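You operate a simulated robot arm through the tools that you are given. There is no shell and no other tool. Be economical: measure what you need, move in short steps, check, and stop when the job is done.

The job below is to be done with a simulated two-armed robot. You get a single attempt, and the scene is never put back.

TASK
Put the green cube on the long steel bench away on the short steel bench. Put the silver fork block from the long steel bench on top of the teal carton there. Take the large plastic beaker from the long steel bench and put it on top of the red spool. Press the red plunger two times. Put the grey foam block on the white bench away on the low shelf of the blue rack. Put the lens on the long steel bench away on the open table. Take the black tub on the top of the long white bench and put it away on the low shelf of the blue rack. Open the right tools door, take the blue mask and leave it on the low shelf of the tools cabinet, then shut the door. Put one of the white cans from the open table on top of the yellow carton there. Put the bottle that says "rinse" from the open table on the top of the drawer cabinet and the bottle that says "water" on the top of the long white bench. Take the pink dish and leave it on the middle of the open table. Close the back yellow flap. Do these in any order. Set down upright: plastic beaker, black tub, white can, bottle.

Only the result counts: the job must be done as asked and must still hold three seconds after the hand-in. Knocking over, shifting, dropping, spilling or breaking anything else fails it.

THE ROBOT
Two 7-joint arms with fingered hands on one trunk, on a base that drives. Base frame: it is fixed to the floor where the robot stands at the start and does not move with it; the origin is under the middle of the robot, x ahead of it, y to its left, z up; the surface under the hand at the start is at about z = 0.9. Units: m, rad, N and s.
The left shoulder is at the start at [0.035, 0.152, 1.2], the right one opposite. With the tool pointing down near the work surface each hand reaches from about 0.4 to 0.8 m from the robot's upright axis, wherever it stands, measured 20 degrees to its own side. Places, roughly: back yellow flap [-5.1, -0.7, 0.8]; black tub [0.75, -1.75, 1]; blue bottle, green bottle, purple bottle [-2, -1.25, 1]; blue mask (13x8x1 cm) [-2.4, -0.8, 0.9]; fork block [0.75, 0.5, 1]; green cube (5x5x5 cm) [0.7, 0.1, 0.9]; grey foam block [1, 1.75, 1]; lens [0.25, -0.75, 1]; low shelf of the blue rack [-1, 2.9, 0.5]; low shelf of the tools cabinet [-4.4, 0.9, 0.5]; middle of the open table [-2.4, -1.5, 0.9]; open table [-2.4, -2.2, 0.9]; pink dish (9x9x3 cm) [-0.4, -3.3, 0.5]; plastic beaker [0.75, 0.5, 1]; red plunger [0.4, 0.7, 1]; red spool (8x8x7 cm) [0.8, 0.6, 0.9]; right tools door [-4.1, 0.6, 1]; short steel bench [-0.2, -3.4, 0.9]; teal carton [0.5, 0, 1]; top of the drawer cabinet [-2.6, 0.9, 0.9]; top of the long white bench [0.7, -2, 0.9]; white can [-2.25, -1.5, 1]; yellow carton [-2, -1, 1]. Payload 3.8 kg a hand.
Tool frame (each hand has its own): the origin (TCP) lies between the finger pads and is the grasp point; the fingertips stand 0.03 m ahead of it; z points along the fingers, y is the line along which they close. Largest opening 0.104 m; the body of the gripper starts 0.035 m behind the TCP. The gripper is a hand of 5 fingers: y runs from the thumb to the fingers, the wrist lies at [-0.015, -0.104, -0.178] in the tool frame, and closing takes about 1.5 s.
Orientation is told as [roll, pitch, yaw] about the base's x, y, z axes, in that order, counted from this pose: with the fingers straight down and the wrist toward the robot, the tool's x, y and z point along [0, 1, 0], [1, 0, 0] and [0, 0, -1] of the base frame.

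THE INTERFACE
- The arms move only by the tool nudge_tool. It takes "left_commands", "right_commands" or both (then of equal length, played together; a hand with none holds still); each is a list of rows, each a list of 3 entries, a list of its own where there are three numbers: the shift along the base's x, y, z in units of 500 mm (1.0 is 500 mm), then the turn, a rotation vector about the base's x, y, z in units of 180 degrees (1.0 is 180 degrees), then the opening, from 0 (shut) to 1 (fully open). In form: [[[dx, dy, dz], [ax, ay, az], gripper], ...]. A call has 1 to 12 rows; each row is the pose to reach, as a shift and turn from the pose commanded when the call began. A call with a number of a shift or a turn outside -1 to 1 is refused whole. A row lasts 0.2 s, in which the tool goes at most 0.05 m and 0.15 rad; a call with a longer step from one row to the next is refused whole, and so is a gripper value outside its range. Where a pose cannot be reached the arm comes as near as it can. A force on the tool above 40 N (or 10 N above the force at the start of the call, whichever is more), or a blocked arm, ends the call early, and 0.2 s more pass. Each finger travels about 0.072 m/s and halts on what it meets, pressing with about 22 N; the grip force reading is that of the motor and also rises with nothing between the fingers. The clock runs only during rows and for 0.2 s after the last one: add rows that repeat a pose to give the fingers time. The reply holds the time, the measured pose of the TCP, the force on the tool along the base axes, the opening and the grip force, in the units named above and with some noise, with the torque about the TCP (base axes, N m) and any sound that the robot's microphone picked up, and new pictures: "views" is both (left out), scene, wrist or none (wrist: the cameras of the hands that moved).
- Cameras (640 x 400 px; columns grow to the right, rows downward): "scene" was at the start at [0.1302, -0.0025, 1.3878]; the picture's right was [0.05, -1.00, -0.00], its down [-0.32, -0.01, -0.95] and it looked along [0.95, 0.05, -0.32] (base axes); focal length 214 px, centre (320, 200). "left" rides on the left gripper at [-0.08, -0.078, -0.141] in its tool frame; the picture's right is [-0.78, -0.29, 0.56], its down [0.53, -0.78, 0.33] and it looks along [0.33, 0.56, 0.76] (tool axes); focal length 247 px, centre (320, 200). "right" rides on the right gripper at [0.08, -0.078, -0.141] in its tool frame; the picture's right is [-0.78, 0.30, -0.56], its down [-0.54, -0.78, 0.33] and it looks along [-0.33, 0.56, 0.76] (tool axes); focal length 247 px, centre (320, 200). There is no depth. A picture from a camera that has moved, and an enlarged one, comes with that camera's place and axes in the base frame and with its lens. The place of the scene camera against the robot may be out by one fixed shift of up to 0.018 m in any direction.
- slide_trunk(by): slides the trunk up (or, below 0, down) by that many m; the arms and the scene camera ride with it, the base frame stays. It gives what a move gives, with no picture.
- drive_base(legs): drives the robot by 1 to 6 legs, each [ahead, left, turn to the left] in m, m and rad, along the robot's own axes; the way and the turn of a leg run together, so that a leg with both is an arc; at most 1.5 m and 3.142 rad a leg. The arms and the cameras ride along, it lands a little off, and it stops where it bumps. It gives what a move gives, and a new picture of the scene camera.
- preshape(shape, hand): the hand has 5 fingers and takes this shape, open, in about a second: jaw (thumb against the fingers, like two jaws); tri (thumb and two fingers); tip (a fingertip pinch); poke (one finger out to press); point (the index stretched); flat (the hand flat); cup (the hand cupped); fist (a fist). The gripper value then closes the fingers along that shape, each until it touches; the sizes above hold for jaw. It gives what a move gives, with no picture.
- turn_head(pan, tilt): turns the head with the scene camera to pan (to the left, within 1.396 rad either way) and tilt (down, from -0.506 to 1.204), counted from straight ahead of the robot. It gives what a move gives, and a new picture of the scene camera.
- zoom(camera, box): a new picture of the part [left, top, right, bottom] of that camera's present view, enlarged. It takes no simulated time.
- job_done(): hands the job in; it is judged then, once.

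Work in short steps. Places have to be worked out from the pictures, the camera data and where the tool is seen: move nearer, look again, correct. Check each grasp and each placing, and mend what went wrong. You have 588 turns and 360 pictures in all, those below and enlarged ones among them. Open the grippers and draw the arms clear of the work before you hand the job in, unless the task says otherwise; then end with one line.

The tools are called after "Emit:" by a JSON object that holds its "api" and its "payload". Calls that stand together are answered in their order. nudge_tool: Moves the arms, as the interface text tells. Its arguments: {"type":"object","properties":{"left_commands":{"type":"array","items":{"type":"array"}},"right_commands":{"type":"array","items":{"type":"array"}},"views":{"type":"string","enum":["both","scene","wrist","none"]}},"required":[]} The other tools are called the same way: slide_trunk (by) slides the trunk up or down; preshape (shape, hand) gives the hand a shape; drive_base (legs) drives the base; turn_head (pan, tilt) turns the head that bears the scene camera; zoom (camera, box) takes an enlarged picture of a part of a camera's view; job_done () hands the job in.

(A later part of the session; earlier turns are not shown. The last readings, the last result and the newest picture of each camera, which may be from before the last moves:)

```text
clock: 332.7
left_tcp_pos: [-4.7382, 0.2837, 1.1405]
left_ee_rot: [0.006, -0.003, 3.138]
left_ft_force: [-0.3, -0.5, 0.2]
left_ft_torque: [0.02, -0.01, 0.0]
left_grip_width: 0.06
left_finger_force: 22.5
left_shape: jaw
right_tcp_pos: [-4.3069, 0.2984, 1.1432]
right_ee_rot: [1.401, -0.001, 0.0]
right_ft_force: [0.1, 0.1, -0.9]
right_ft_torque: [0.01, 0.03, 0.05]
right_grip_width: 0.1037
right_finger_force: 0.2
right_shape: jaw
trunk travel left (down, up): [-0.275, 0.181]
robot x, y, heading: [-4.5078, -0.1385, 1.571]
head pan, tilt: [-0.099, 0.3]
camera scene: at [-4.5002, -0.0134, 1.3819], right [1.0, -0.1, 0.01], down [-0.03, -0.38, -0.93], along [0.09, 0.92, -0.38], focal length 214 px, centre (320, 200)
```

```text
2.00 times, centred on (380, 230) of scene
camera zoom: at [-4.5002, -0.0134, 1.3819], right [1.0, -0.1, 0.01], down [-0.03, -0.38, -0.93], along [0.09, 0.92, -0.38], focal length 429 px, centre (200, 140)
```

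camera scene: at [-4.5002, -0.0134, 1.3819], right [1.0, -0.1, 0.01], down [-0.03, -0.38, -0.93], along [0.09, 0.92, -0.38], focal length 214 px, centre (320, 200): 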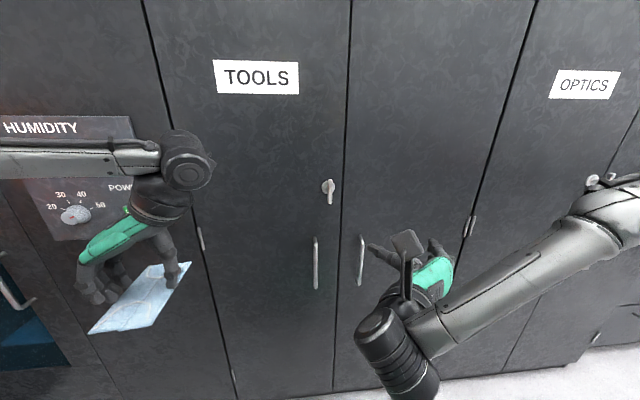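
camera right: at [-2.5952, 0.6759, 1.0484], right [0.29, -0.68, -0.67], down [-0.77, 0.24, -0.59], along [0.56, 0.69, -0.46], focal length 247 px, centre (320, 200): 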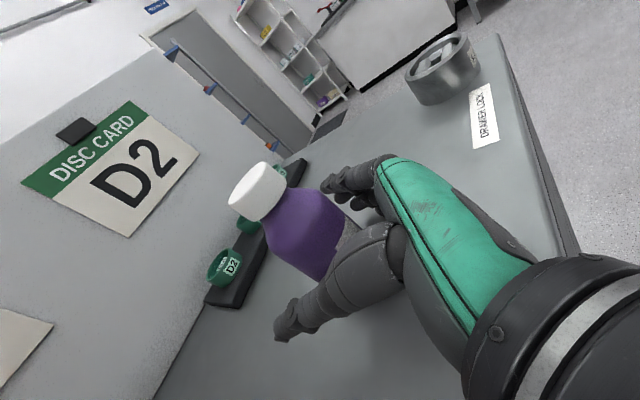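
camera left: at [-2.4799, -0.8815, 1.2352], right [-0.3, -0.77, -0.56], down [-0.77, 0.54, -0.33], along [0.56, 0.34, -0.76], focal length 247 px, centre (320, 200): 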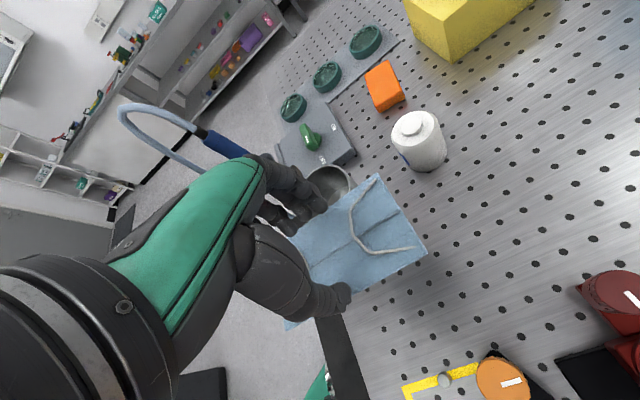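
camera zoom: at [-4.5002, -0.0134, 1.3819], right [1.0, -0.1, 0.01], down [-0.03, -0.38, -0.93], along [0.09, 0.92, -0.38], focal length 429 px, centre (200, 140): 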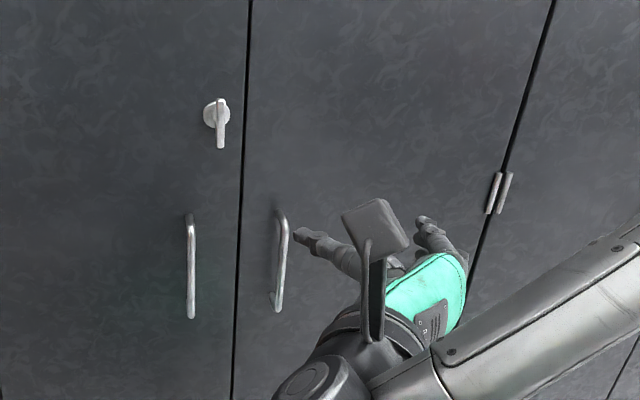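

The bar handle is at about (−4.304, 0.561), z 0.82–1.02. I bring the right hand in front of it.

Emit:
{"api": "nudge_tool", "payload": {"right_commands": [[[0.0, 0.03, -0.08], [0, 0, 0], 1], [[0.0, 0.06, -0.16], [0, 0, 0], 1], [[0.0, 0.1, -0.24], [0, 0, 0], 1], [[0.0, 0.14, -0.32], [0, 0, 0], 1], [[0.0, 0.2, -0.4], [0, 0, 0], 1], [[0.0, 0.26, -0.44], [0, 0, 0], 1], [[0.0, 0.26, -0.44], [0, 0, 0], 1]], "views": "both"}}

```text
clock: 334.3
left_tcp_pos: [-4.7413, 0.2838, 1.1403]
left_ee_rot: [0.005, 0.0, 3.139]
left_ft_force: [-0.6, -0.5, -0.4]
left_ft_torque: [0.0, -0.03, -0.01]
left_grip_width: 0.0603
left_finger_force: 22.1
left_shape: jaw
right_tcp_pos: [-4.3079, 0.428, 0.9216]
right_ee_rot: [1.4, -0.004, 0.001]
right_ft_force: [0.4, -0.8, 0.0]
right_ft_torque: [0.0, 0.02, -0.01]
right_grip_width: 0.1038
right_finger_force: 0.0
right_shape: jaw
trunk travel left (down, up): [-0.275, 0.181]
robot x, y, heading: [-4.5077, -0.1404, 1.568]
head pan, tilt: [-0.099, 0.3]
camera scene: at [-4.5021, -0.0137, 1.382], right [1.0, -0.1, 0.01], down [-0.03, -0.38, -0.93], along [0.09, 0.92, -0.38], focal length 214 px, centre (320, 200)
camera right: at [-4.386, 0.3024, 1.0235], right [0.3, -0.68, -0.67], down [-0.78, 0.24, -0.59], along [0.56, 0.69, -0.46], focal length 247 px, centre (320, 200)
```

scene: 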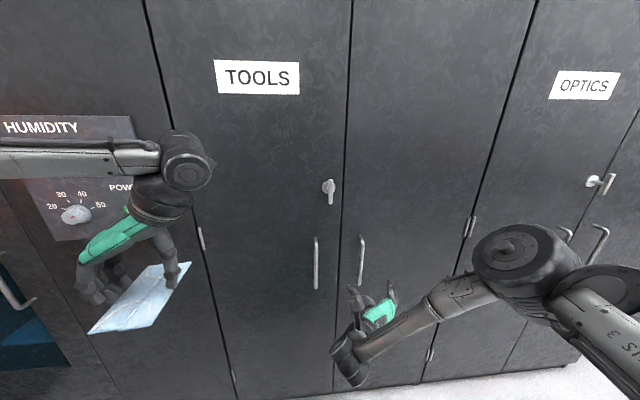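
right: 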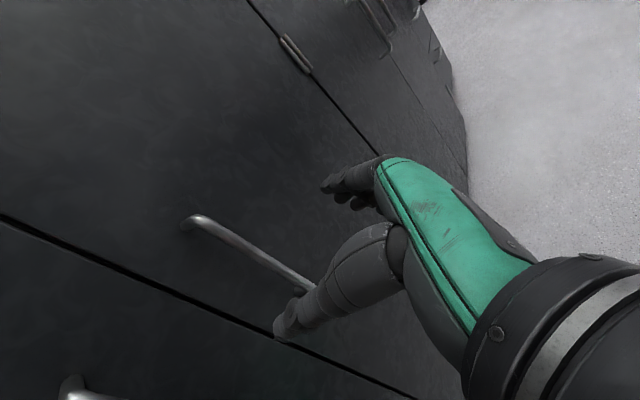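

The bar is at x≈−4.30. I move forward around it, fingertips short of the door panel.

Emit:
{"api": "nudge_tool", "payload": {"right_commands": [[[0.016, 0.06, 0], [0, 0, 0], 1], [[0.016, 0.12, 0], [0, 0, 0], 1], [[0.016, 0.18, 0], [0, 0, 0], 1], [[0.016, 0.23, 0], [0, 0, 0], 1], [[0.016, 0.23, 0], [0, 0, 0], 1]], "views": "wrist"}}

```text
clock: 335.5
left_tcp_pos: [-4.7406, 0.2842, 1.1398]
left_ee_rot: [0.005, -0.002, 3.142]
left_ft_force: [-0.4, 0.3, 0.6]
left_ft_torque: [0.0, 0.03, -0.01]
left_grip_width: 0.0601
left_finger_force: 21.8
left_shape: jaw
right_tcp_pos: [-4.303, 0.5435, 0.9231]
right_ee_rot: [1.399, -0.004, 0.0]
right_ft_force: [-1.1, -0.9, -1.0]
right_ft_torque: [-0.02, -0.01, 0.0]
right_grip_width: 0.1039
right_finger_force: 0.1
right_shape: jaw
trunk travel left (down, up): [-0.275, 0.181]
robot x, y, heading: [-4.5083, -0.1379, 1.571]
head pan, tilt: [-0.099, 0.3]
camera right: at [-4.381, 0.4172, 1.0249], right [0.3, -0.68, -0.67], down [-0.78, 0.24, -0.59], along [0.56, 0.69, -0.46], focal length 247 px, centre (320, 200)
```

right: 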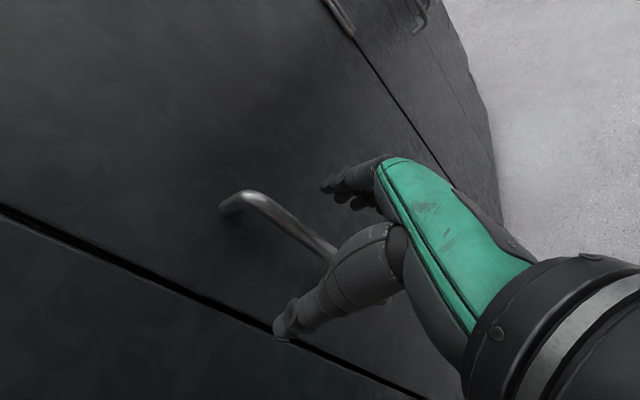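

The bar is right at the TCP. I advance 8 mm and close on it.

Emit:
{"api": "nudge_tool", "payload": {"right_commands": [[[0.0, 0.016, 0], [0, 0, 0], 0.8], [[0.0, 0.016, 0], [0, 0, 0], 0.55], [[0.0, 0.016, 0], [0, 0, 0], 0.3], [[0.0, 0.016, 0], [0, 0, 0], 0.05], [[0.0, 0.016, 0], [0, 0, 0], 0], [[0.0, 0.016, 0], [0, 0, 0], 0], [[0.0, 0.016, 0], [0, 0, 0], 0], [[0.0, 0.016, 0], [0, 0, 0], 0]], "views": "wrist"}}

```text
clock: 337.3
left_tcp_pos: [-4.7391, 0.2849, 1.1402]
left_ee_rot: [0.007, -0.002, 3.139]
left_ft_force: [0.4, 0.0, -0.3]
left_ft_torque: [0.01, 0.02, 0.03]
left_grip_width: 0.0601
left_finger_force: 22.3
left_shape: jaw
right_tcp_pos: [-4.2994, 0.5526, 0.922]
right_ee_rot: [1.401, -0.001, -0.002]
right_ft_force: [9.3, 1.9, 0.6]
right_ft_torque: [-0.01, -0.2, -0.24]
right_grip_width: 0.0076
right_finger_force: 22.5
right_shape: jaw
trunk travel left (down, up): [-0.275, 0.181]
robot x, y, heading: [-4.5055, -0.1399, 1.571]
head pan, tilt: [-0.099, 0.3]
camera right: at [-4.3779, 0.426, 1.0243], right [0.3, -0.68, -0.67], down [-0.77, 0.24, -0.59], along [0.56, 0.69, -0.46], focal length 247 px, centre (320, 200)
```

right: 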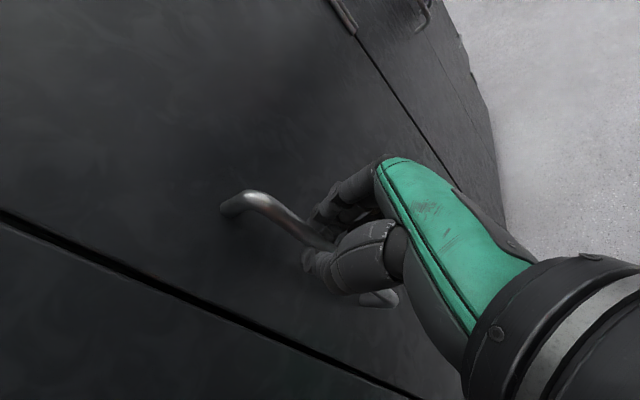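

The bar is gripped. I pull along the door's arc by 10° first, turning the hand with it.

Emit:
{"api": "nudge_tool", "payload": {"right_commands": [[[0.004, -0.036, 0], [0, 0, 0.014], 0], [[0.011, -0.073, 0], [0, 0, 0.028], 0], [[0.019, -0.108, 0], [0, 0, 0.042], 0], [[0.028, -0.144, 0], [0, 0, 0.056], 0], [[0.028, -0.144, 0], [0, 0, 0.056], 0]], "views": "both"}}

```text
clock: 338.5
left_tcp_pos: [-4.7365, 0.2869, 1.14]
left_ee_rot: [0.01, -0.006, 3.139]
left_ft_force: [-0.4, -1.0, -0.6]
left_ft_torque: [0.02, 0.02, -0.01]
left_grip_width: 0.0598
left_finger_force: 21.9
left_shape: jaw
right_tcp_pos: [-4.293, 0.4851, 0.9228]
right_ee_rot: [1.393, 0.0, 0.159]
right_ft_force: [27.8, 7.8, -4.0]
right_ft_torque: [-0.1, -0.23, -0.67]
right_grip_width: 0.0089
right_finger_force: 21.6
right_shape: jaw
right hand out of reach, approached as far as the arm can: row 4, 5
trunk travel left (down, up): [-0.275, 0.181]
robot x, y, heading: [-4.5061, -0.1401, 1.568]
head pan, tilt: [-0.099, 0.3]
camera scene: at [-4.4965, -0.0109, 1.3815], right [0.99, -0.1, 0.0], down [-0.03, -0.38, -0.92], along [0.09, 0.92, -0.38], focal length 214 px, centre (320, 200)
camera right: at [-4.3493, 0.3501, 1.0263], right [0.4, -0.63, -0.67], down [-0.8, 0.11, -0.58], along [0.44, 0.77, -0.46], focal length 247 px, centre (320, 200)
```

scene: 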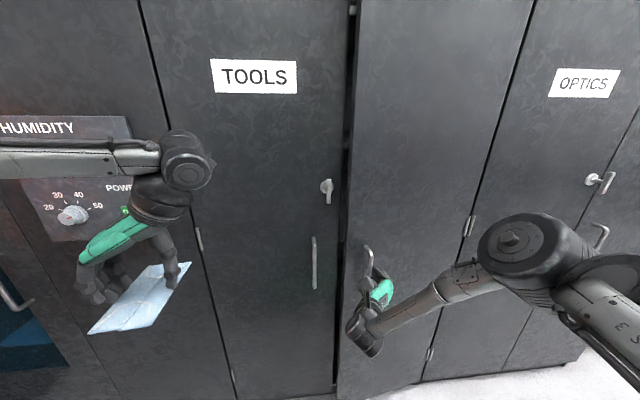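
right: 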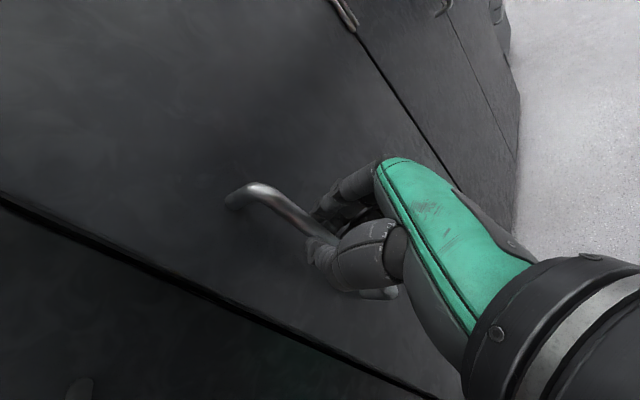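

The door is ajar by about 9°. The arm is near its close limit, so I continue the pull by driving the base back and slightly right.

Emit:
{"api": "drive_base", "payload": {"legs": [[-0.07, -0.03, 0]]}}

```text
clock: 339.6
left_tcp_pos: [-4.7098, 0.219, 1.1391]
left_ee_rot: [0.009, -0.005, 3.14]
left_ft_force: [-1.0, -0.4, -1.0]
left_ft_torque: [-0.05, -0.01, 0.0]
left_grip_width: 0.0598
left_finger_force: 21.9
left_shape: jaw
right_tcp_pos: [-4.2684, 0.4193, 0.9237]
right_ee_rot: [1.392, 0.0, 0.165]
right_ft_force: [18.8, 10.0, -5.4]
right_ft_torque: [-0.1, -0.13, -0.34]
right_grip_width: 0.0085
right_finger_force: 21.7
right_shape: jaw
trunk travel left (down, up): [-0.275, 0.181]
robot x, y, heading: [-4.4783, -0.2063, 1.57]
head pan, tilt: [-0.099, 0.3]
camera scene: at [-4.4701, -0.078, 1.3814], right [1.0, -0.1, 0.01], down [-0.03, -0.38, -0.92], along [0.09, 0.92, -0.38], focal length 214 px, centre (320, 200)
```

scene: 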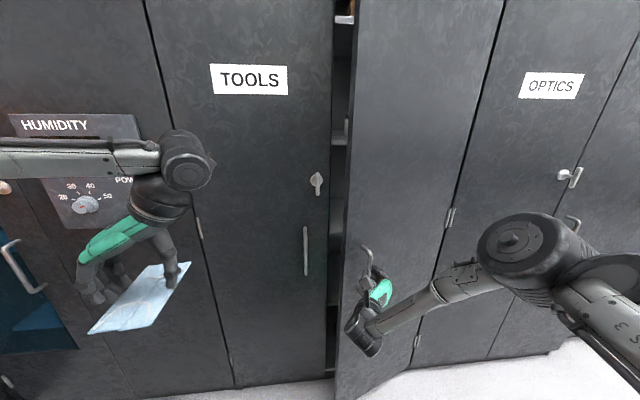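

Opening well. I continue back and right.

Emit:
{"api": "drive_base", "payload": {"legs": [[-0.08, -0.06, 0]]}}

```text
clock: 340.7
left_tcp_pos: [-4.6534, 0.1395, 1.1377]
left_ee_rot: [0.009, 0.0, 3.14]
left_ft_force: [0.7, 0.2, 0.1]
left_ft_torque: [0.0, -0.01, 0.03]
left_grip_width: 0.06
left_finger_force: 22.1
left_shape: jaw
right_tcp_pos: [-4.2136, 0.3377, 0.9261]
right_ee_rot: [1.393, -0.002, 0.165]
right_ft_force: [-4.0, -1.9, -9.6]
right_ft_torque: [-0.32, 0.08, 0.3]
right_grip_width: 0.009
right_finger_force: 22.0
right_shape: jaw
trunk travel left (down, up): [-0.275, 0.181]
robot x, y, heading: [-4.4184, -0.2875, 1.567]
head pan, tilt: [-0.099, 0.3]
camera scene: at [-4.4159, -0.1586, 1.3815], right [0.99, -0.1, 0.01], down [-0.03, -0.38, -0.92], along [0.1, 0.92, -0.38], focal length 214 px, centre (320, 200)
```

scene: 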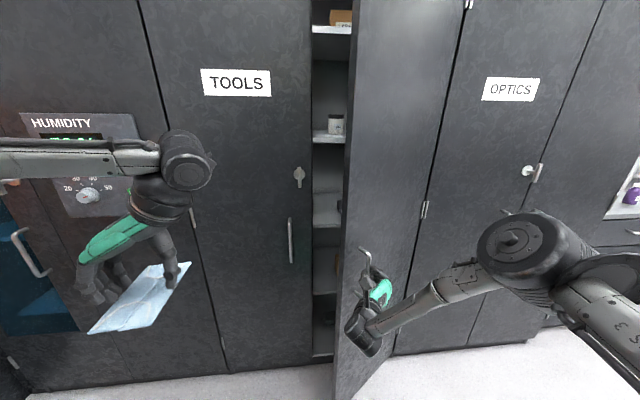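

The door stands about 31° open with shelves visible. I release the handle and back the hand off, then go around the door's edge to push it wider from inside.

Emit:
{"api": "nudge_tool", "payload": {"right_commands": [[[0, 0, 0], [0, 0, 0], 0.3], [[0, 0, 0], [0, 0, 0], 0.6], [[0, 0, 0], [0, 0, 0], 0.8], [[0, 0, 0], [0, 0, 0], 0.8], [[0.0, -0.06, 0], [0, 0, 0], 0.8], [[0.0, -0.13, 0], [0, 0, 0], 0.8], [[-0.08, -0.16, 0], [0, 0, 0], 0.6], [[-0.16, -0.16, 0], [0, 0, 0], 0.3], [[-0.25, -0.16, 0], [0, 0, 0], 0], [[-0.34, -0.16, 0], [0, 0, 0], 0], [[-0.4, -0.12, 0], [0, 0, 0], 0]], "views": "scene"}}

```text
clock: 343.1
left_tcp_pos: [-4.653, 0.1373, 1.1394]
left_ee_rot: [0.007, -0.003, 3.139]
left_ft_force: [0.4, 0.0, 0.2]
left_ft_torque: [0.01, -0.02, 0.03]
left_grip_width: 0.06
left_finger_force: 22.3
left_shape: jaw
right_tcp_pos: [-4.4149, 0.278, 0.9252]
right_ee_rot: [1.395, -0.001, 0.164]
right_ft_force: [-0.5, -0.9, 0.3]
right_ft_torque: [0.0, -0.02, 0.0]
right_grip_width: 0.0
right_finger_force: 21.7
right_shape: jaw
right hand out of reach, approached as far as the arm can: row 5, 6
trunk travel left (down, up): [-0.275, 0.181]
robot x, y, heading: [-4.4211, -0.287, 1.57]
head pan, tilt: [-0.099, 0.3]
camera scene: at [-4.4153, -0.1609, 1.3819], right [0.99, -0.1, 0.01], down [-0.03, -0.38, -0.93], along [0.1, 0.92, -0.38], focal length 214 px, centre (320, 200)
```

scene: 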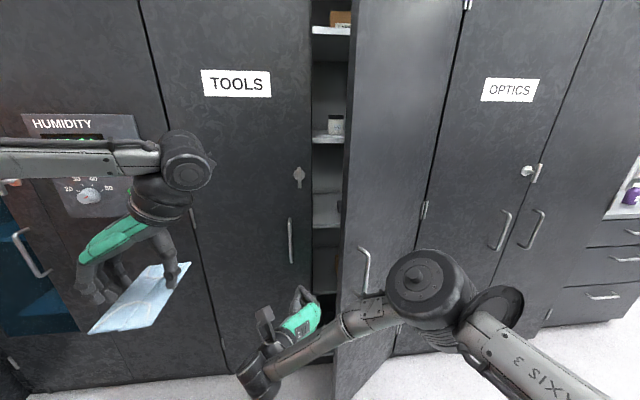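

I turn the fist to point right-forward and slip it into the gap behind the door's edge.

Emit:
{"api": "nudge_tool", "payload": {"right_commands": [[[0.0, 0.02, 0], [0, 0, -0.045], 0], [[0.0, 0.06, 0], [0, 0, -0.09], 0], [[0.0, 0.12, 0], [0, 0, -0.135], 0], [[0.02, 0.18, 0], [0, 0, -0.18], 0], [[0.06, 0.24, 0], [0, 0, -0.2], 0], [[0.1, 0.3, 0], [0, 0, -0.2], 0], [[0.12, 0.34, 0], [0, 0, -0.2], 0]], "views": "both"}}

```text
clock: 344.7
left_tcp_pos: [-4.6509, 0.138, 1.139]
left_ee_rot: [0.008, -0.002, 3.14]
left_ft_force: [0.7, -0.1, -0.2]
left_ft_torque: [-0.01, 0.09, 0.02]
left_grip_width: 0.0599
left_finger_force: 22.4
left_shape: jaw
right_tcp_pos: [-4.3183, 0.3636, 0.9638]
right_ee_rot: [1.393, 0.001, -0.462]
right_ft_force: [0.6, 0.3, 0.7]
right_ft_torque: [0.0, -0.04, 0.01]
right_grip_width: 0.0
right_finger_force: 21.8
right_shape: jaw
right hand out of reach, approached as far as the arm can: row 3, 4, 5, 6, 7
trunk travel left (down, up): [-0.275, 0.181]
robot x, y, heading: [-4.4207, -0.2901, 1.573]
head pan, tilt: [-0.099, 0.3]
camera scene: at [-4.4124, -0.16, 1.3817], right [1.0, -0.1, 0.01], down [-0.03, -0.38, -0.93], along [0.09, 0.92, -0.38], focal length 214 px, centre (320, 200)
camera right: at [-4.443, 0.2861, 1.0661], right [-0.04, -0.75, -0.67], down [-0.59, 0.55, -0.59], along [0.81, 0.37, -0.46], focal length 247 px, centre (320, 200)
```

scene: 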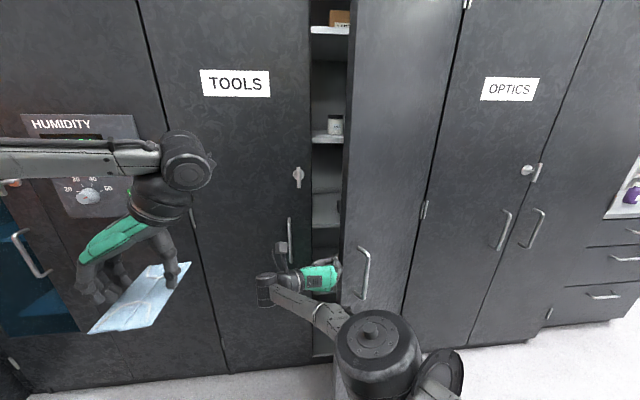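
right: 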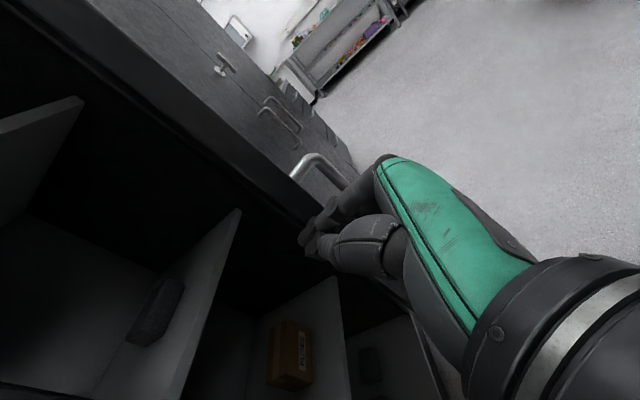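

The fist is just left of the door's edge. I drive forward 0.1 m (slightly left) to get it behind the door.

Emit:
{"api": "drive_base", "payload": {"legs": [[0.1, 0.025, 0]]}}

Emit:
{"api": "nudge_tool", "payload": {"right_commands": [[[0.06, 0.0, 0], [0, 0, 0], 0], [[0.12, 0.0, 0], [0, 0, 0], 0], [[0.18, 0, 0], [0, 0, 0], 0]], "views": "both"}}

```text
clock: 345.9
left_tcp_pos: [-4.6793, 0.2389, 1.1402]
left_ee_rot: [0.005, -0.002, 3.139]
left_ft_force: [0.5, 0.5, 0.0]
left_ft_torque: [0.0, 0.02, -0.02]
left_grip_width: 0.0599
left_finger_force: 21.7
left_shape: jaw
right_tcp_pos: [-4.3455, 0.4633, 0.9654]
right_ee_rot: [1.395, 0.001, -0.462]
right_ft_force: [0.2, 0.1, 0.3]
right_ft_torque: [-0.01, -0.01, -0.01]
right_grip_width: 0.0
right_finger_force: 22.0
right_shape: jaw
trunk travel left (down, up): [-0.275, 0.181]
robot x, y, heading: [-4.4455, -0.184, 1.57]
head pan, tilt: [-0.099, 0.3]
camera scene: at [-4.4394, -0.0601, 1.3821], right [1.0, -0.1, 0.01], down [-0.03, -0.38, -0.93], along [0.09, 0.92, -0.38], focal length 214 px, centre (320, 200)
```

scene: 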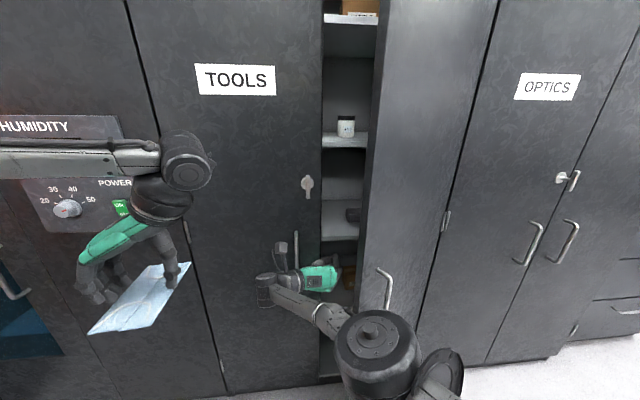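

```text
clock: 346.7
left_tcp_pos: [-4.6786, 0.239, 1.1384]
left_ee_rot: [0.007, -0.003, 3.139]
left_ft_force: [-0.4, 0.9, -0.9]
left_ft_torque: [0.03, -0.02, 0.03]
left_grip_width: 0.0599
left_finger_force: 22.1
left_shape: jaw
right_tcp_pos: [-4.2555, 0.4634, 0.9626]
right_ee_rot: [1.396, 0.0, -0.462]
right_ft_force: [-0.6, -0.2, 0.0]
right_ft_torque: [0.04, -0.02, 0.0]
right_grip_width: 0.0002
right_finger_force: 21.6
right_shape: jaw
trunk travel left (down, up): [-0.275, 0.181]
robot x, y, heading: [-4.4455, -0.185, 1.575]
head pan, tilt: [-0.099, 0.3]
camera scene: at [-4.439, -0.0589, 1.3818], right [1.0, -0.1, 0.01], down [-0.03, -0.38, -0.93], along [0.09, 0.92, -0.38], focal length 214 px, centre (320, 200)
camera right: at [-4.3798, 0.385, 1.0653], right [-0.04, -0.74, -0.67], down [-0.59, 0.56, -0.58], along [0.81, 0.37, -0.46], focal length 247 px, centre (320, 200)
```

scene: 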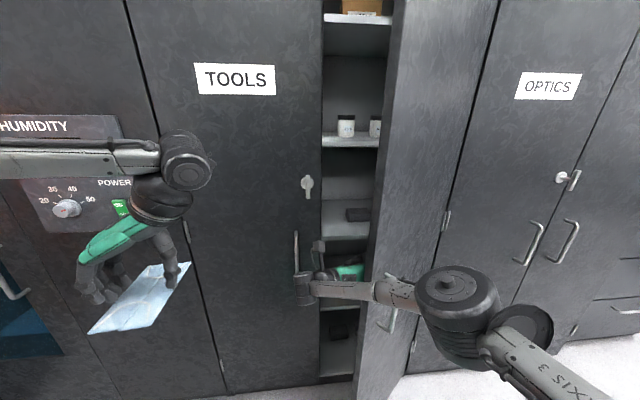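
right: 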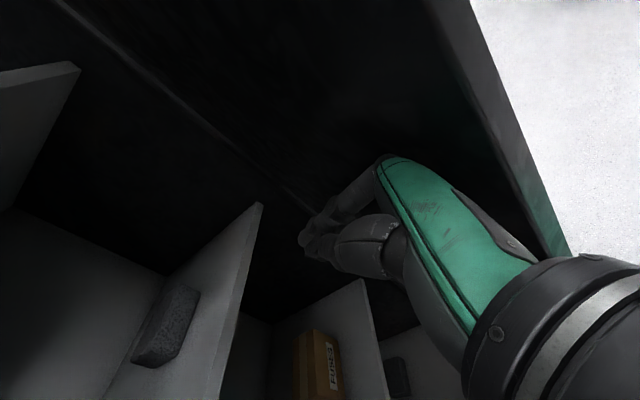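

The fist is behind the door and pushing it. I sweep the hand along the arc to swing the door to about 80–90°.

Emit:
{"api": "nudge_tool", "payload": {"right_commands": [[[0.04, -0.08, 0], [0, 0, 0], 0], [[0.09, -0.16, 0], [0, 0, 0], 0], [[0.139, -0.24, 0], [0, 0, 0], 0], [[0.21, -0.3, 0], [0, 0, 0], 0], [[0.28, -0.36, 0], [0, 0, 0], 0], [[0.351, -0.415, 0], [0, 0, 0], 0], [[0.43, -0.46, 0], [0, 0, 0], 0], [[0.52, -0.49, 0], [0, 0, 0], 0], [[0.61, -0.51, 0], [0, 0, 0], 0]], "views": "scene"}}

```text
clock: 348.7
left_tcp_pos: [-4.6789, 0.2392, 1.1393]
left_ee_rot: [0.007, -0.003, 3.14]
left_ft_force: [-0.6, 1.0, 0.5]
left_ft_torque: [-0.01, -0.01, 0.03]
left_grip_width: 0.0603
left_finger_force: 21.6
left_shape: jaw
right_tcp_pos: [-4.0138, 0.2502, 0.9577]
right_ee_rot: [1.391, -0.002, -0.477]
right_ft_force: [-0.4, 0.3, -0.2]
right_ft_torque: [0.01, 0.01, 0.0]
right_grip_width: 0.0
right_finger_force: 22.0
right_shape: jaw
right hand out of reach, approached as far as the arm can: row 6, 7, 8, 9
trunk travel left (down, up): [-0.275, 0.181]
robot x, y, heading: [-4.4441, -0.1873, 1.569]
head pan, tilt: [-0.099, 0.3]
camera scene: at [-4.4398, -0.0584, 1.3817], right [1.0, -0.1, 0.01], down [-0.03, -0.38, -0.93], along [0.09, 0.92, -0.38], focal length 214 px, centre (320, 200)
```

scene: 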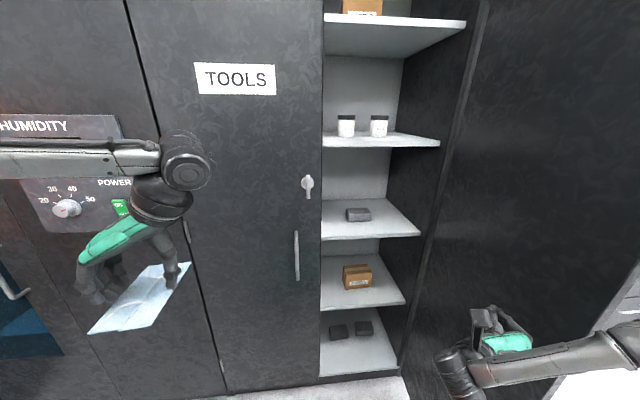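

The door stands about 90° open; the low shelf (brown FUSES box) is at z≈0.55. I withdraw the right hand upward from behind the door.

Emit:
{"api": "nudge_tool", "payload": {"right_commands": [[[-0.06, 0.0, 0.04], [0, 0, 0.02], 0], [[-0.12, 0.0, 0.1], [0, 0, 0.05], 0], [[-0.18, 0.0, 0.17], [0, 0, 0.08], 0], [[-0.24, -0.02, 0.24], [0, 0, 0.11], 0], [[-0.28, -0.04, 0.32], [0, 0, 0.14], 0], [[-0.3, -0.06, 0.4], [0, 0, 0.15], 0]], "views": "none"}}

Emit:
{"api": "slide_trunk", "payload": {"by": -0.23}}

Emit:
{"api": "turn_head", "payload": {"pan": -0.2, "tilt": 0.2}}

```text
clock: 350.1
left_tcp_pos: [-4.6796, 0.2388, 1.1388]
left_ee_rot: [0.006, -0.002, 3.139]
left_ft_force: [0.0, -0.2, -0.5]
left_ft_torque: [-0.03, -0.02, 0.03]
left_grip_width: 0.06
left_finger_force: 21.9
left_shape: jaw
right_tcp_pos: [-4.1765, 0.2717, 1.1502]
right_ee_rot: [1.395, -0.001, 0.011]
right_ft_force: [-0.6, 1.0, -0.5]
right_ft_torque: [-0.01, 0.01, 0.0]
right_grip_width: 0.0001
right_finger_force: 21.8
right_shape: jaw
right hand out of reach, approached as far as the arm can: row 1, 2, 3, 4, 5, 6
trunk travel left (down, up): [-0.275, 0.181]
robot x, y, heading: [-4.4481, -0.1837, 1.575]
head pan, tilt: [-0.099, 0.3]
```

```text
clock: 352.5
left_tcp_pos: [-4.6779, 0.2534, 0.8772]
left_ee_rot: [0.072, -0.001, 3.14]
left_ft_force: [0.4, 0.6, -0.2]
left_ft_torque: [0.01, -0.04, -0.01]
left_grip_width: 0.0599
left_finger_force: 22.0
left_shape: jaw
right_tcp_pos: [-4.1745, 0.3221, 0.7387]
right_ee_rot: [1.043, 0.003, 0.009]
right_ft_force: [0.5, 0.6, -0.1]
right_ft_torque: [0.02, 0.0, 0.02]
right_grip_width: 0.0003
right_finger_force: 22.5
right_shape: jaw
trunk travel left (down, up): [-0.045, 0.411]
robot x, y, heading: [-4.4425, -0.1852, 1.571]
head pan, tilt: [-0.099, 0.3]
```

```text
clock: 353.2
left_tcp_pos: [-4.6789, 0.2518, 0.8781]
left_ee_rot: [0.075, -0.001, 3.139]
left_ft_force: [0.1, -0.1, 0.0]
left_ft_torque: [-0.03, 0.0, 0.04]
left_grip_width: 0.0599
left_finger_force: 21.8
left_shape: jaw
right_tcp_pos: [-4.1751, 0.3225, 0.7371]
right_ee_rot: [1.046, 0.003, 0.009]
right_ft_force: [1.3, 0.7, 0.8]
right_ft_torque: [0.01, 0.01, -0.02]
right_grip_width: 0.0
right_finger_force: 22.2
right_shape: jaw
trunk travel left (down, up): [-0.045, 0.411]
robot x, y, heading: [-4.445, -0.1852, 1.565]
head pan, tilt: [-0.201, 0.201]
camera scene: at [-4.4303, 0.0902, 1.0764], right [0.98, -0.18, 0.08], down [-0.04, -0.59, -0.8], along [0.19, 0.78, -0.59], focal length 214 px, centre (320, 200)
```

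scene: 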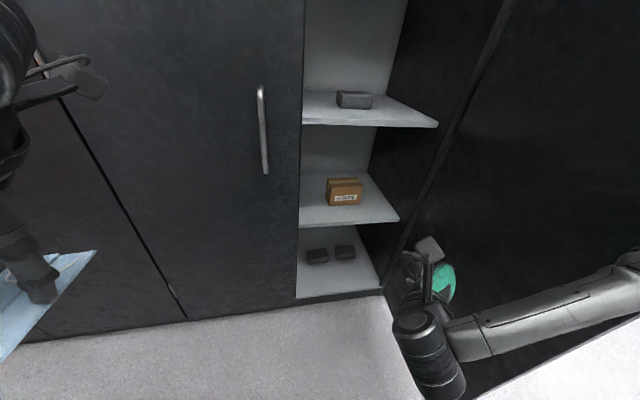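

The free strip is in front-left of the box. I turn the left hand back 90° so the mask lies crosswise, and raise the right hand out of the way.

Emit:
{"api": "nudge_tool", "payload": {"left_commands": [[[0, 0, 0.0], [0, 0, -0.045], 0.4], [[0, 0, 0], [0, 0, -0.09], 0.4], [[0, 0, 0], [0, 0, -0.135], 0.4], [[0, 0, 0], [0, 0, -0.18], 0.4], [[0, 0, 0], [0, 0, -0.225], 0.4], [[0, 0, 0], [0, 0, -0.27], 0.4], [[0, 0, 0], [0, 0, -0.315], 0.4], [[0, 0, 0], [0, 0, -0.36], 0.4], [[0, 0, 0], [0, 0, -0.405], 0.4], [[0, 0, 0], [0, 0, -0.45], 0.4], [[0, 0, 0], [0, 0, -0.495], 0.4], [[0, 0, 0], [0, 0, -0.5], 0.4]], "right_commands": [[[0, -0.02, 0.06], [0, 0, 0], 0], [[0, -0.04, 0.12], [0, 0, 0], 0], [[0, -0.06, 0.18], [0, 0, 0], 0], [[0, -0.08, 0.24], [0, 0, 0], 0], [[0, -0.1, 0.3], [0, 0, 0], 0], [[0, -0.1, 0.36], [0, 0, 0], 0], [[0, -0.1, 0.42], [0, 0, 0], 0], [[0, -0.1, 0.48], [0, 0, 0], 0], [[0, -0.1, 0.54], [0, 0, 0], 0], [[0, -0.1, 0.6], [0, 0, 0], 0], [[0, -0.1, 0.6], [0, 0, 0], 0], [[0, -0.1, 0.6], [0, 0, 0], 0]], "views": "both"}}

```text
clock: 355.8
left_tcp_pos: [-4.6795, 0.2609, 0.8844]
left_ee_rot: [0.075, 0.0, 1.568]
left_ft_force: [-0.5, 0.5, 0.4]
left_ft_torque: [0.01, 0.01, 0.01]
left_grip_width: 0.06
left_finger_force: 22.2
left_shape: jaw
left hand out of reach, approached as far as the arm can: row 9, 10, 11, 12
right_tcp_pos: [-4.161, 0.302, 1.0267]
right_ee_rot: [1.046, 0.006, 0.011]
right_ft_force: [0.5, 0.4, -0.1]
right_ft_torque: [0.02, 0.02, -0.04]
right_grip_width: 0.0
right_finger_force: 22.3
right_shape: jaw
right hand out of reach, approached as far as the arm can: row 1, 2, 3, 4, 5, 6, 7, 8, 9, 10, 11, 12
trunk travel left (down, up): [-0.045, 0.411]
robot x, y, heading: [-4.4463, -0.1843, 1.571]
head pan, tilt: [-0.201, 0.201]
camera scene: at [-4.4301, 0.0902, 1.0764], right [0.98, -0.18, 0.08], down [-0.04, -0.59, -0.8], along [0.2, 0.78, -0.59], focal length 214 px, centre (320, 200)
camera right: at [-4.2358, 0.2185, 1.1665], right [0.31, -0.87, -0.39], down [-0.78, 0.01, -0.63], along [0.55, 0.5, -0.67], focal length 247 px, centre (320, 200)
camera left: at [-4.5876, 0.183, 1.018], right [0.73, -0.3, -0.61], down [-0.56, -0.77, -0.29], along [-0.39, 0.56, -0.73], focal length 247 px, centre (320, 200)
```

scene: 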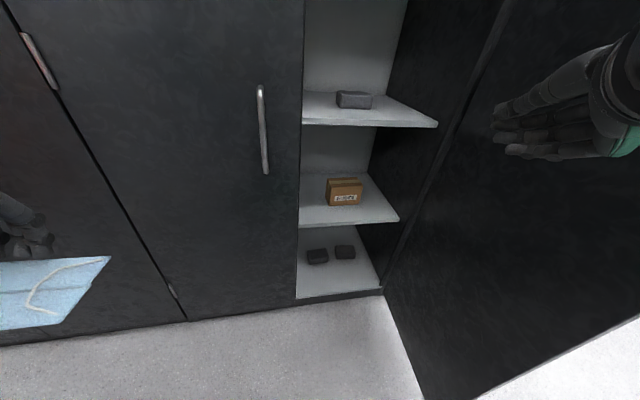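
right: 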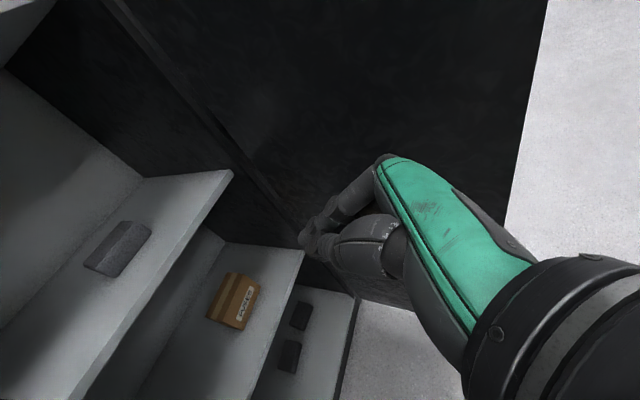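
left: 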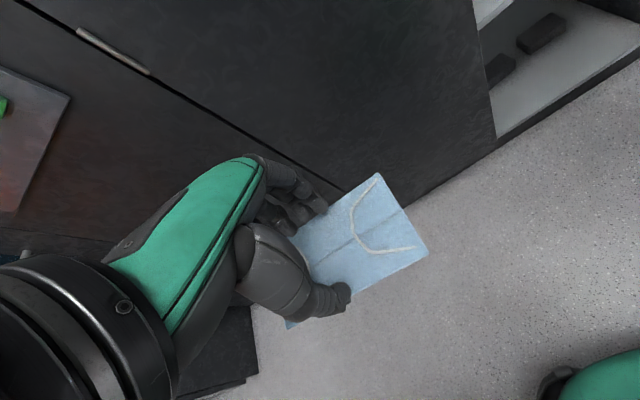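

I lower the mask hand, level it, and then move the base right and forward.

Emit:
{"api": "nudge_tool", "payload": {"left_commands": [[[0.02, 0.0, -0.08], [0, -0.024, 0], 0.4], [[0.04, 0.0, -0.16], [0, -0.024, 0], 0.4], [[0.06, 0, -0.24], [0, -0.024, 0], 0.4], [[0.08, 0, -0.32], [0, -0.024, 0], 0.4], [[0.1, 0, -0.4], [0, -0.024, 0], 0.4], [[0.1, 0, -0.45], [0, -0.024, 0], 0.4]], "views": "none"}}

Emit:
{"api": "drive_base", "payload": {"legs": [[0.0, -0.13, 0], [0.2, 0, 0]]}}

```text
clock: 357.2
left_tcp_pos: [-4.6251, 0.2759, 0.6479]
left_ee_rot: [-0.002, -0.004, 1.57]
left_ft_force: [0.2, 0.0, 0.0]
left_ft_torque: [-0.01, 0.0, -0.02]
left_grip_width: 0.0601
left_finger_force: 21.9
left_shape: jaw
left hand out of reach, approached as far as the arm can: row 1, 2, 3, 4, 5, 6
right_tcp_pos: [-4.1607, 0.3012, 1.0271]
right_ee_rot: [1.045, 0.003, 0.014]
right_ft_force: [-0.3, -0.1, 0.2]
right_ft_torque: [0.02, 0.0, 0.01]
right_grip_width: 0.0
right_finger_force: 22.0
right_shape: jaw
trunk travel left (down, up): [-0.045, 0.411]
robot x, y, heading: [-4.4421, -0.1886, 1.577]
head pan, tilt: [-0.201, 0.201]
```

```text
clock: 359.1
left_tcp_pos: [-4.4828, 0.3412, 0.6533]
left_ee_rot: [-0.004, -0.008, 1.554]
left_ft_force: [0.7, -0.1, 0.0]
left_ft_torque: [-0.03, -0.03, -0.03]
left_grip_width: 0.06
left_finger_force: 22.3
left_shape: jaw
right_tcp_pos: [-4.0187, 0.351, 1.0291]
right_ee_rot: [1.056, -0.001, 0.006]
right_ft_force: [-0.6, -0.7, 0.1]
right_ft_torque: [-0.04, 0.04, 0.01]
right_grip_width: 0.0
right_finger_force: 21.7
right_shape: jaw
trunk travel left (down, up): [-0.045, 0.411]
robot x, y, heading: [-4.3113, -0.1188, 1.553]
head pan, tilt: [-0.201, 0.201]
stopped in leg 2: the robot was blocked; the commanded pose is now the measured one
camera scene: at [-4.2914, 0.1488, 1.0783], right [0.98, -0.2, 0.08], down [-0.05, -0.59, -0.81], along [0.21, 0.78, -0.58], focal length 214 px, centre (320, 200)
```

scene: 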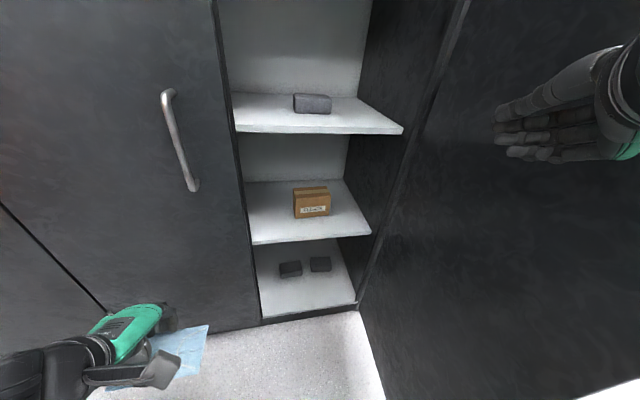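

Something blocked at y −0.12, likely the right elbow against the door's end. I look to the right.

Emit:
{"api": "turn_head", "payload": {"pan": -1.0, "tilt": 0.3}}

```text
clock: 360.3
left_tcp_pos: [-4.4846, 0.3417, 0.6517]
left_ee_rot: [0.0, -0.01, 1.552]
left_ft_force: [0.4, -0.7, 0.4]
left_ft_torque: [0.01, 0.01, -0.01]
left_grip_width: 0.06
left_finger_force: 22.1
left_shape: jaw
right_tcp_pos: [-4.02, 0.3509, 1.0293]
right_ee_rot: [1.056, 0.001, 0.008]
right_ft_force: [-0.3, -0.3, -0.2]
right_ft_torque: [-0.03, 0.01, -0.02]
right_grip_width: 0.0
right_finger_force: 22.1
right_shape: jaw
trunk travel left (down, up): [-0.045, 0.411]
robot x, y, heading: [-4.3085, -0.1192, 1.555]
head pan, tilt: [-1.0, 0.3]
camera scene: at [-4.2325, 0.1059, 1.0872], right [0.53, -0.77, 0.35], down [-0.26, -0.54, -0.8], along [0.81, 0.33, -0.48], focal length 214 px, centre (320, 200)
```

scene: 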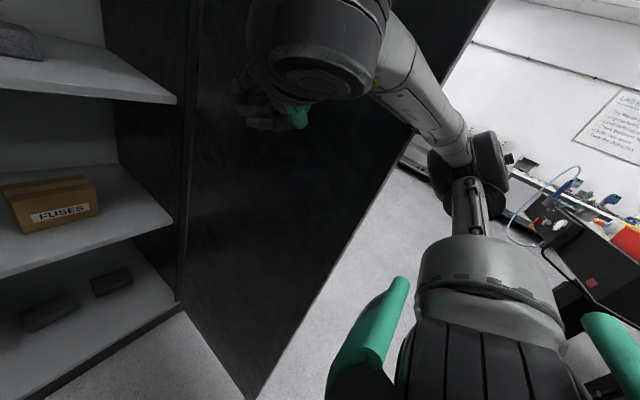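

The right forearm meets the door's free edge. I push the door wider with the right hand.

Emit:
{"api": "nudge_tool", "payload": {"right_commands": [[[0.08, -0.02, 0], [0, 0, 0], 0], [[0.16, -0.04, 0], [0, 0, 0], 0], [[0.24, -0.06, 0], [0, 0, 0], 0], [[0.32, -0.08, 0], [0, 0, 0], 0], [[0.4, -0.12, 0], [0, 0, 0], 0], [[0.46, -0.16, 0], [0, 0, 0], 0]], "views": "scene"}}

```text
clock: 361.1
left_tcp_pos: [-4.4868, 0.345, 0.6484]
left_ee_rot: [-0.002, -0.003, 1.556]
left_ft_force: [0.1, -0.1, -0.1]
left_ft_torque: [-0.03, 0.05, 0.0]
left_grip_width: 0.0597
left_finger_force: 22.0
left_shape: jaw
right_tcp_pos: [-3.9097, 0.3295, 1.0282]
right_ee_rot: [1.051, -0.01, 0.047]
right_ft_force: [-14.6, -3.4, 3.2]
right_ft_torque: [-0.03, -0.07, -0.33]
right_grip_width: 0.0
right_finger_force: 22.0
right_shape: jaw
right hand out of reach, approached as far as the arm can: row 2
trunk travel left (down, up): [-0.045, 0.411]
robot x, y, heading: [-4.3108, -0.1222, 1.556]
head pan, tilt: [-1.0, 0.3]
stopped in row 4 (right hand): the force on the tool passed its limit at 69 N (the readings are from after the stop); the commanded pose is now the measured one
camera scene: at [-4.235, 0.1127, 1.0858], right [0.53, -0.77, 0.36], down [-0.25, -0.55, -0.8], along [0.81, 0.33, -0.49], focal length 214 px, centre (320, 200)
```

scene: 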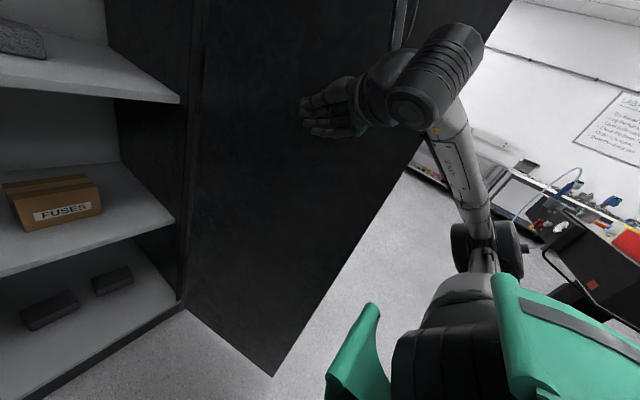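

The door is at its stop. I will instead stand further left, turned right, so the right elbow stays clear; first I retract the right hand.

Emit:
{"api": "nudge_tool", "payload": {"right_commands": [[[-0.08, -0.02, 0.02], [0, 0, 0], 0], [[-0.16, -0.04, 0.04], [0, 0, 0], 0], [[-0.24, -0.06, 0.06], [0, 0, 0], 0], [[-0.32, -0.08, 0.08], [0, 0, 0], 0], [[-0.4, -0.1, 0.1], [0, 0, 0], 0]], "views": "none"}}

Emit:
{"api": "drive_base", "payload": {"legs": [[0, 0.19, 0.015], [0.12, 0, 0], [0, 0, -0.48]]}}

Emit:
{"api": "turn_head", "payload": {"pan": 0, "tilt": 0.25}}

```text
clock: 362.3
left_tcp_pos: [-4.4819, 0.3378, 0.6535]
left_ee_rot: [0.002, -0.012, 1.552]
left_ft_force: [0.2, 0.5, -0.7]
left_ft_torque: [0.01, -0.02, -0.03]
left_grip_width: 0.06
left_finger_force: 21.8
left_shape: jaw
right_tcp_pos: [-4.0596, 0.3519, 1.0469]
right_ee_rot: [1.065, 0.008, 0.053]
right_ft_force: [-0.1, 0.7, -0.1]
right_ft_torque: [-0.01, 0.03, 0.0]
right_grip_width: 0.0
right_finger_force: 21.8
right_shape: jaw
right hand out of reach, approached as far as the arm can: row 1, 2, 3, 4, 5
trunk travel left (down, up): [-0.045, 0.411]
robot x, y, heading: [-4.3079, -0.1259, 1.554]
head pan, tilt: [-1.0, 0.3]
```

```text
clock: 363.2
left_tcp_pos: [-4.5124, 0.34, 0.6522]
left_ee_rot: [-0.003, -0.011, 1.544]
left_ft_force: [0.0, 0.0, 0.1]
left_ft_torque: [0.0, -0.01, 0.04]
left_grip_width: 0.0598
left_finger_force: 21.6
left_shape: jaw
right_tcp_pos: [-4.0948, 0.3512, 1.0495]
right_ee_rot: [1.069, 0.004, 0.048]
right_ft_force: [-0.7, 0.1, 0.2]
right_ft_torque: [-0.03, 0.0, 0.0]
right_grip_width: 0.0001
right_finger_force: 21.9
right_shape: jaw
trunk travel left (down, up): [-0.045, 0.411]
robot x, y, heading: [-4.339, -0.1229, 1.545]
head pan, tilt: [-1.0, 0.3]
stopped in leg 1: the robot was blocked; the commanded pose is now the measured one
camera scene: at [-4.2634, 0.1021, 1.0875], right [0.52, -0.78, 0.35], down [-0.26, -0.54, -0.8], along [0.81, 0.33, -0.48], focal length 214 px, centre (320, 200)
```

scene: 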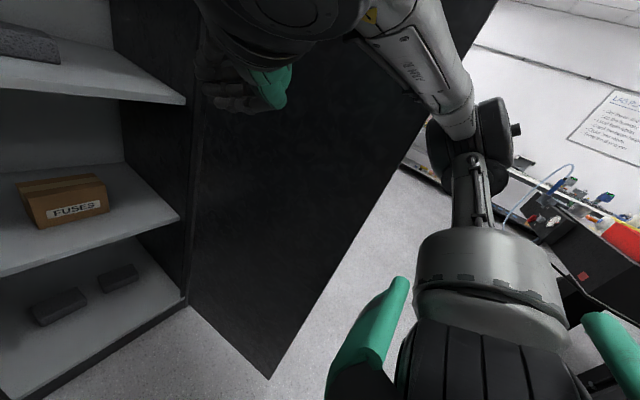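

```text
clock: 364.5
left_tcp_pos: [-4.5138, 0.3385, 0.6535]
left_ee_rot: [-0.003, -0.013, 1.548]
left_ft_force: [-0.3, -0.2, -0.6]
left_ft_torque: [-0.02, -0.02, -0.04]
left_grip_width: 0.0599
left_finger_force: 21.8
left_shape: jaw
right_tcp_pos: [-4.0933, 0.3507, 1.0497]
right_ee_rot: [1.065, 0.01, 0.042]
right_ft_force: [-0.4, 0.5, 0.2]
right_ft_torque: [-0.01, 0.0, 0.0]
right_grip_width: 0.0
right_finger_force: 22.3
right_shape: jaw
trunk travel left (down, up): [-0.045, 0.411]
robot x, y, heading: [-4.3461, -0.1228, 1.549]
head pan, tilt: [0.0, 0.25]
camera scene: at [-4.3183, 0.14, 1.0769], right [0.96, -0.25, 0.11], down [-0.07, -0.61, -0.79], along [0.26, 0.75, -0.61], focal length 214 px, centre (320, 200)
```

scene: 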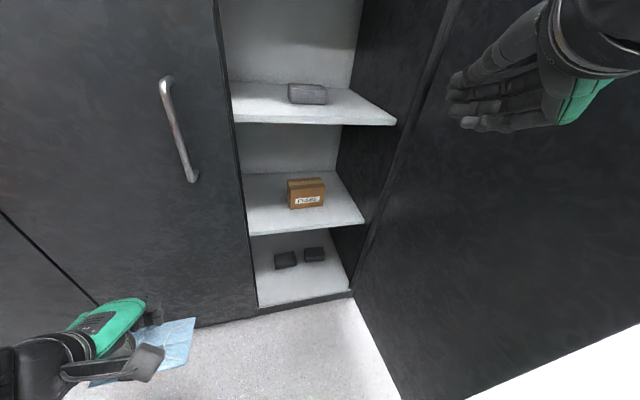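

Blocked again moving left. I look to the left side to see what is touching.

Emit:
{"api": "turn_head", "payload": {"pan": 1.1, "tilt": 0.3}}

```text
clock: 365.8
left_tcp_pos: [-4.5128, 0.3382, 0.6548]
left_ee_rot: [-0.003, -0.014, 1.548]
left_ft_force: [0.1, 0.6, -0.3]
left_ft_torque: [0.0, -0.02, 0.01]
left_grip_width: 0.0599
left_finger_force: 21.7
left_shape: jaw
right_tcp_pos: [-4.0939, 0.3504, 1.0488]
right_ee_rot: [1.064, 0.009, 0.042]
right_ft_force: [0.2, 0.4, 0.3]
right_ft_torque: [-0.02, -0.03, -0.02]
right_grip_width: 0.0
right_finger_force: 21.7
right_shape: jaw
trunk travel left (down, up): [-0.045, 0.411]
robot x, y, heading: [-4.3415, -0.1229, 1.548]
head pan, tilt: [1.1, 0.3]
camera scene: at [-4.3184, 0.14, 1.0763], right [0.96, -0.25, 0.1], down [-0.07, -0.61, -0.79], along [0.26, 0.75, -0.61], focal length 214 px, centre (320, 200)
```

scene: 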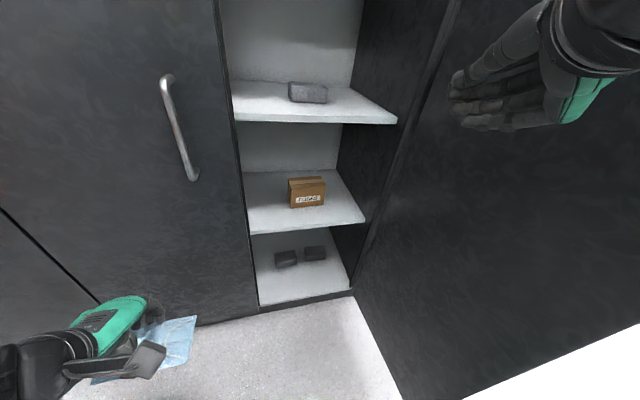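

The head did not turn: the right arm is jammed against the head. I move the right hand down and away.

Emit:
{"api": "nudge_tool", "payload": {"right_commands": [[[0.04, 0.0, -0.08], [0, 0, 0], 0], [[0.08, 0.0, -0.16], [0, 0, 0], 0], [[0.1, 0.0, -0.25], [0, 0, 0], 0], [[0.1, 0, -0.34], [0, 0, 0], 0], [[0.1, 0, -0.42], [0, 0, 0], 0]], "views": "none"}}

Emit:
{"api": "turn_head", "payload": {"pan": -0.8, "tilt": 0.5}}

```text
clock: 367.0
left_tcp_pos: [-4.5129, 0.3345, 0.6572]
left_ee_rot: [-0.003, -0.017, 1.544]
left_ft_force: [0.0, -0.3, 0.3]
left_ft_torque: [0.02, 0.0, -0.01]
left_grip_width: 0.0599
left_finger_force: 21.3
left_shape: jaw
right_tcp_pos: [-4.0547, 0.4053, 0.8453]
right_ee_rot: [1.083, 0.004, 0.044]
right_ft_force: [0.2, 0.4, -0.3]
right_ft_torque: [0.01, -0.01, -0.02]
right_grip_width: 0.0
right_finger_force: 22.3
right_shape: jaw
right hand out of reach, approached as far as the arm can: row 1, 2, 3, 4, 5
trunk travel left (down, up): [-0.045, 0.411]
robot x, y, heading: [-4.344, -0.1245, 1.547]
head pan, tilt: [1.1, 0.3]
```

```text
clock: 368.9
left_tcp_pos: [-4.5117, 0.336, 0.6567]
left_ee_rot: [-0.003, -0.019, 1.543]
left_ft_force: [0.0, 0.2, 0.7]
left_ft_torque: [-0.01, 0.01, 0.0]
left_grip_width: 0.0602
left_finger_force: 22.4
left_shape: jaw
right_tcp_pos: [-4.0548, 0.4044, 0.8431]
right_ee_rot: [1.076, 0.005, 0.046]
right_ft_force: [0.2, -0.1, -0.8]
right_ft_torque: [-0.04, 0.02, 0.0]
right_grip_width: 0.0
right_finger_force: 22.0
right_shape: jaw
trunk travel left (down, up): [-0.045, 0.411]
robot x, y, heading: [-4.3379, -0.1236, 1.541]
head pan, tilt: [-0.799, 0.499]
camera scene: at [-4.2767, 0.0992, 1.0675], right [0.68, -0.67, 0.29], down [-0.36, -0.66, -0.67], along [0.64, 0.35, -0.69], focal length 214 px, centre (320, 200)
```

scene: 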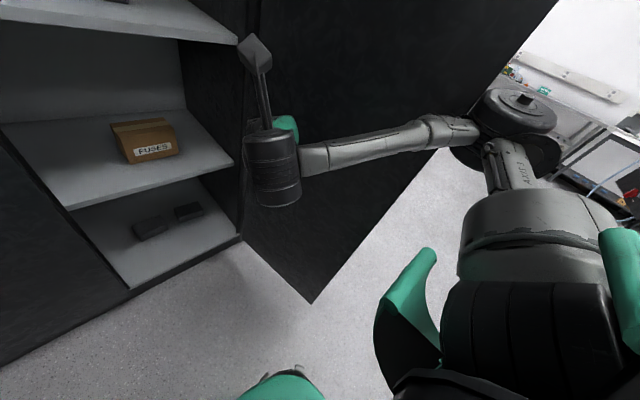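

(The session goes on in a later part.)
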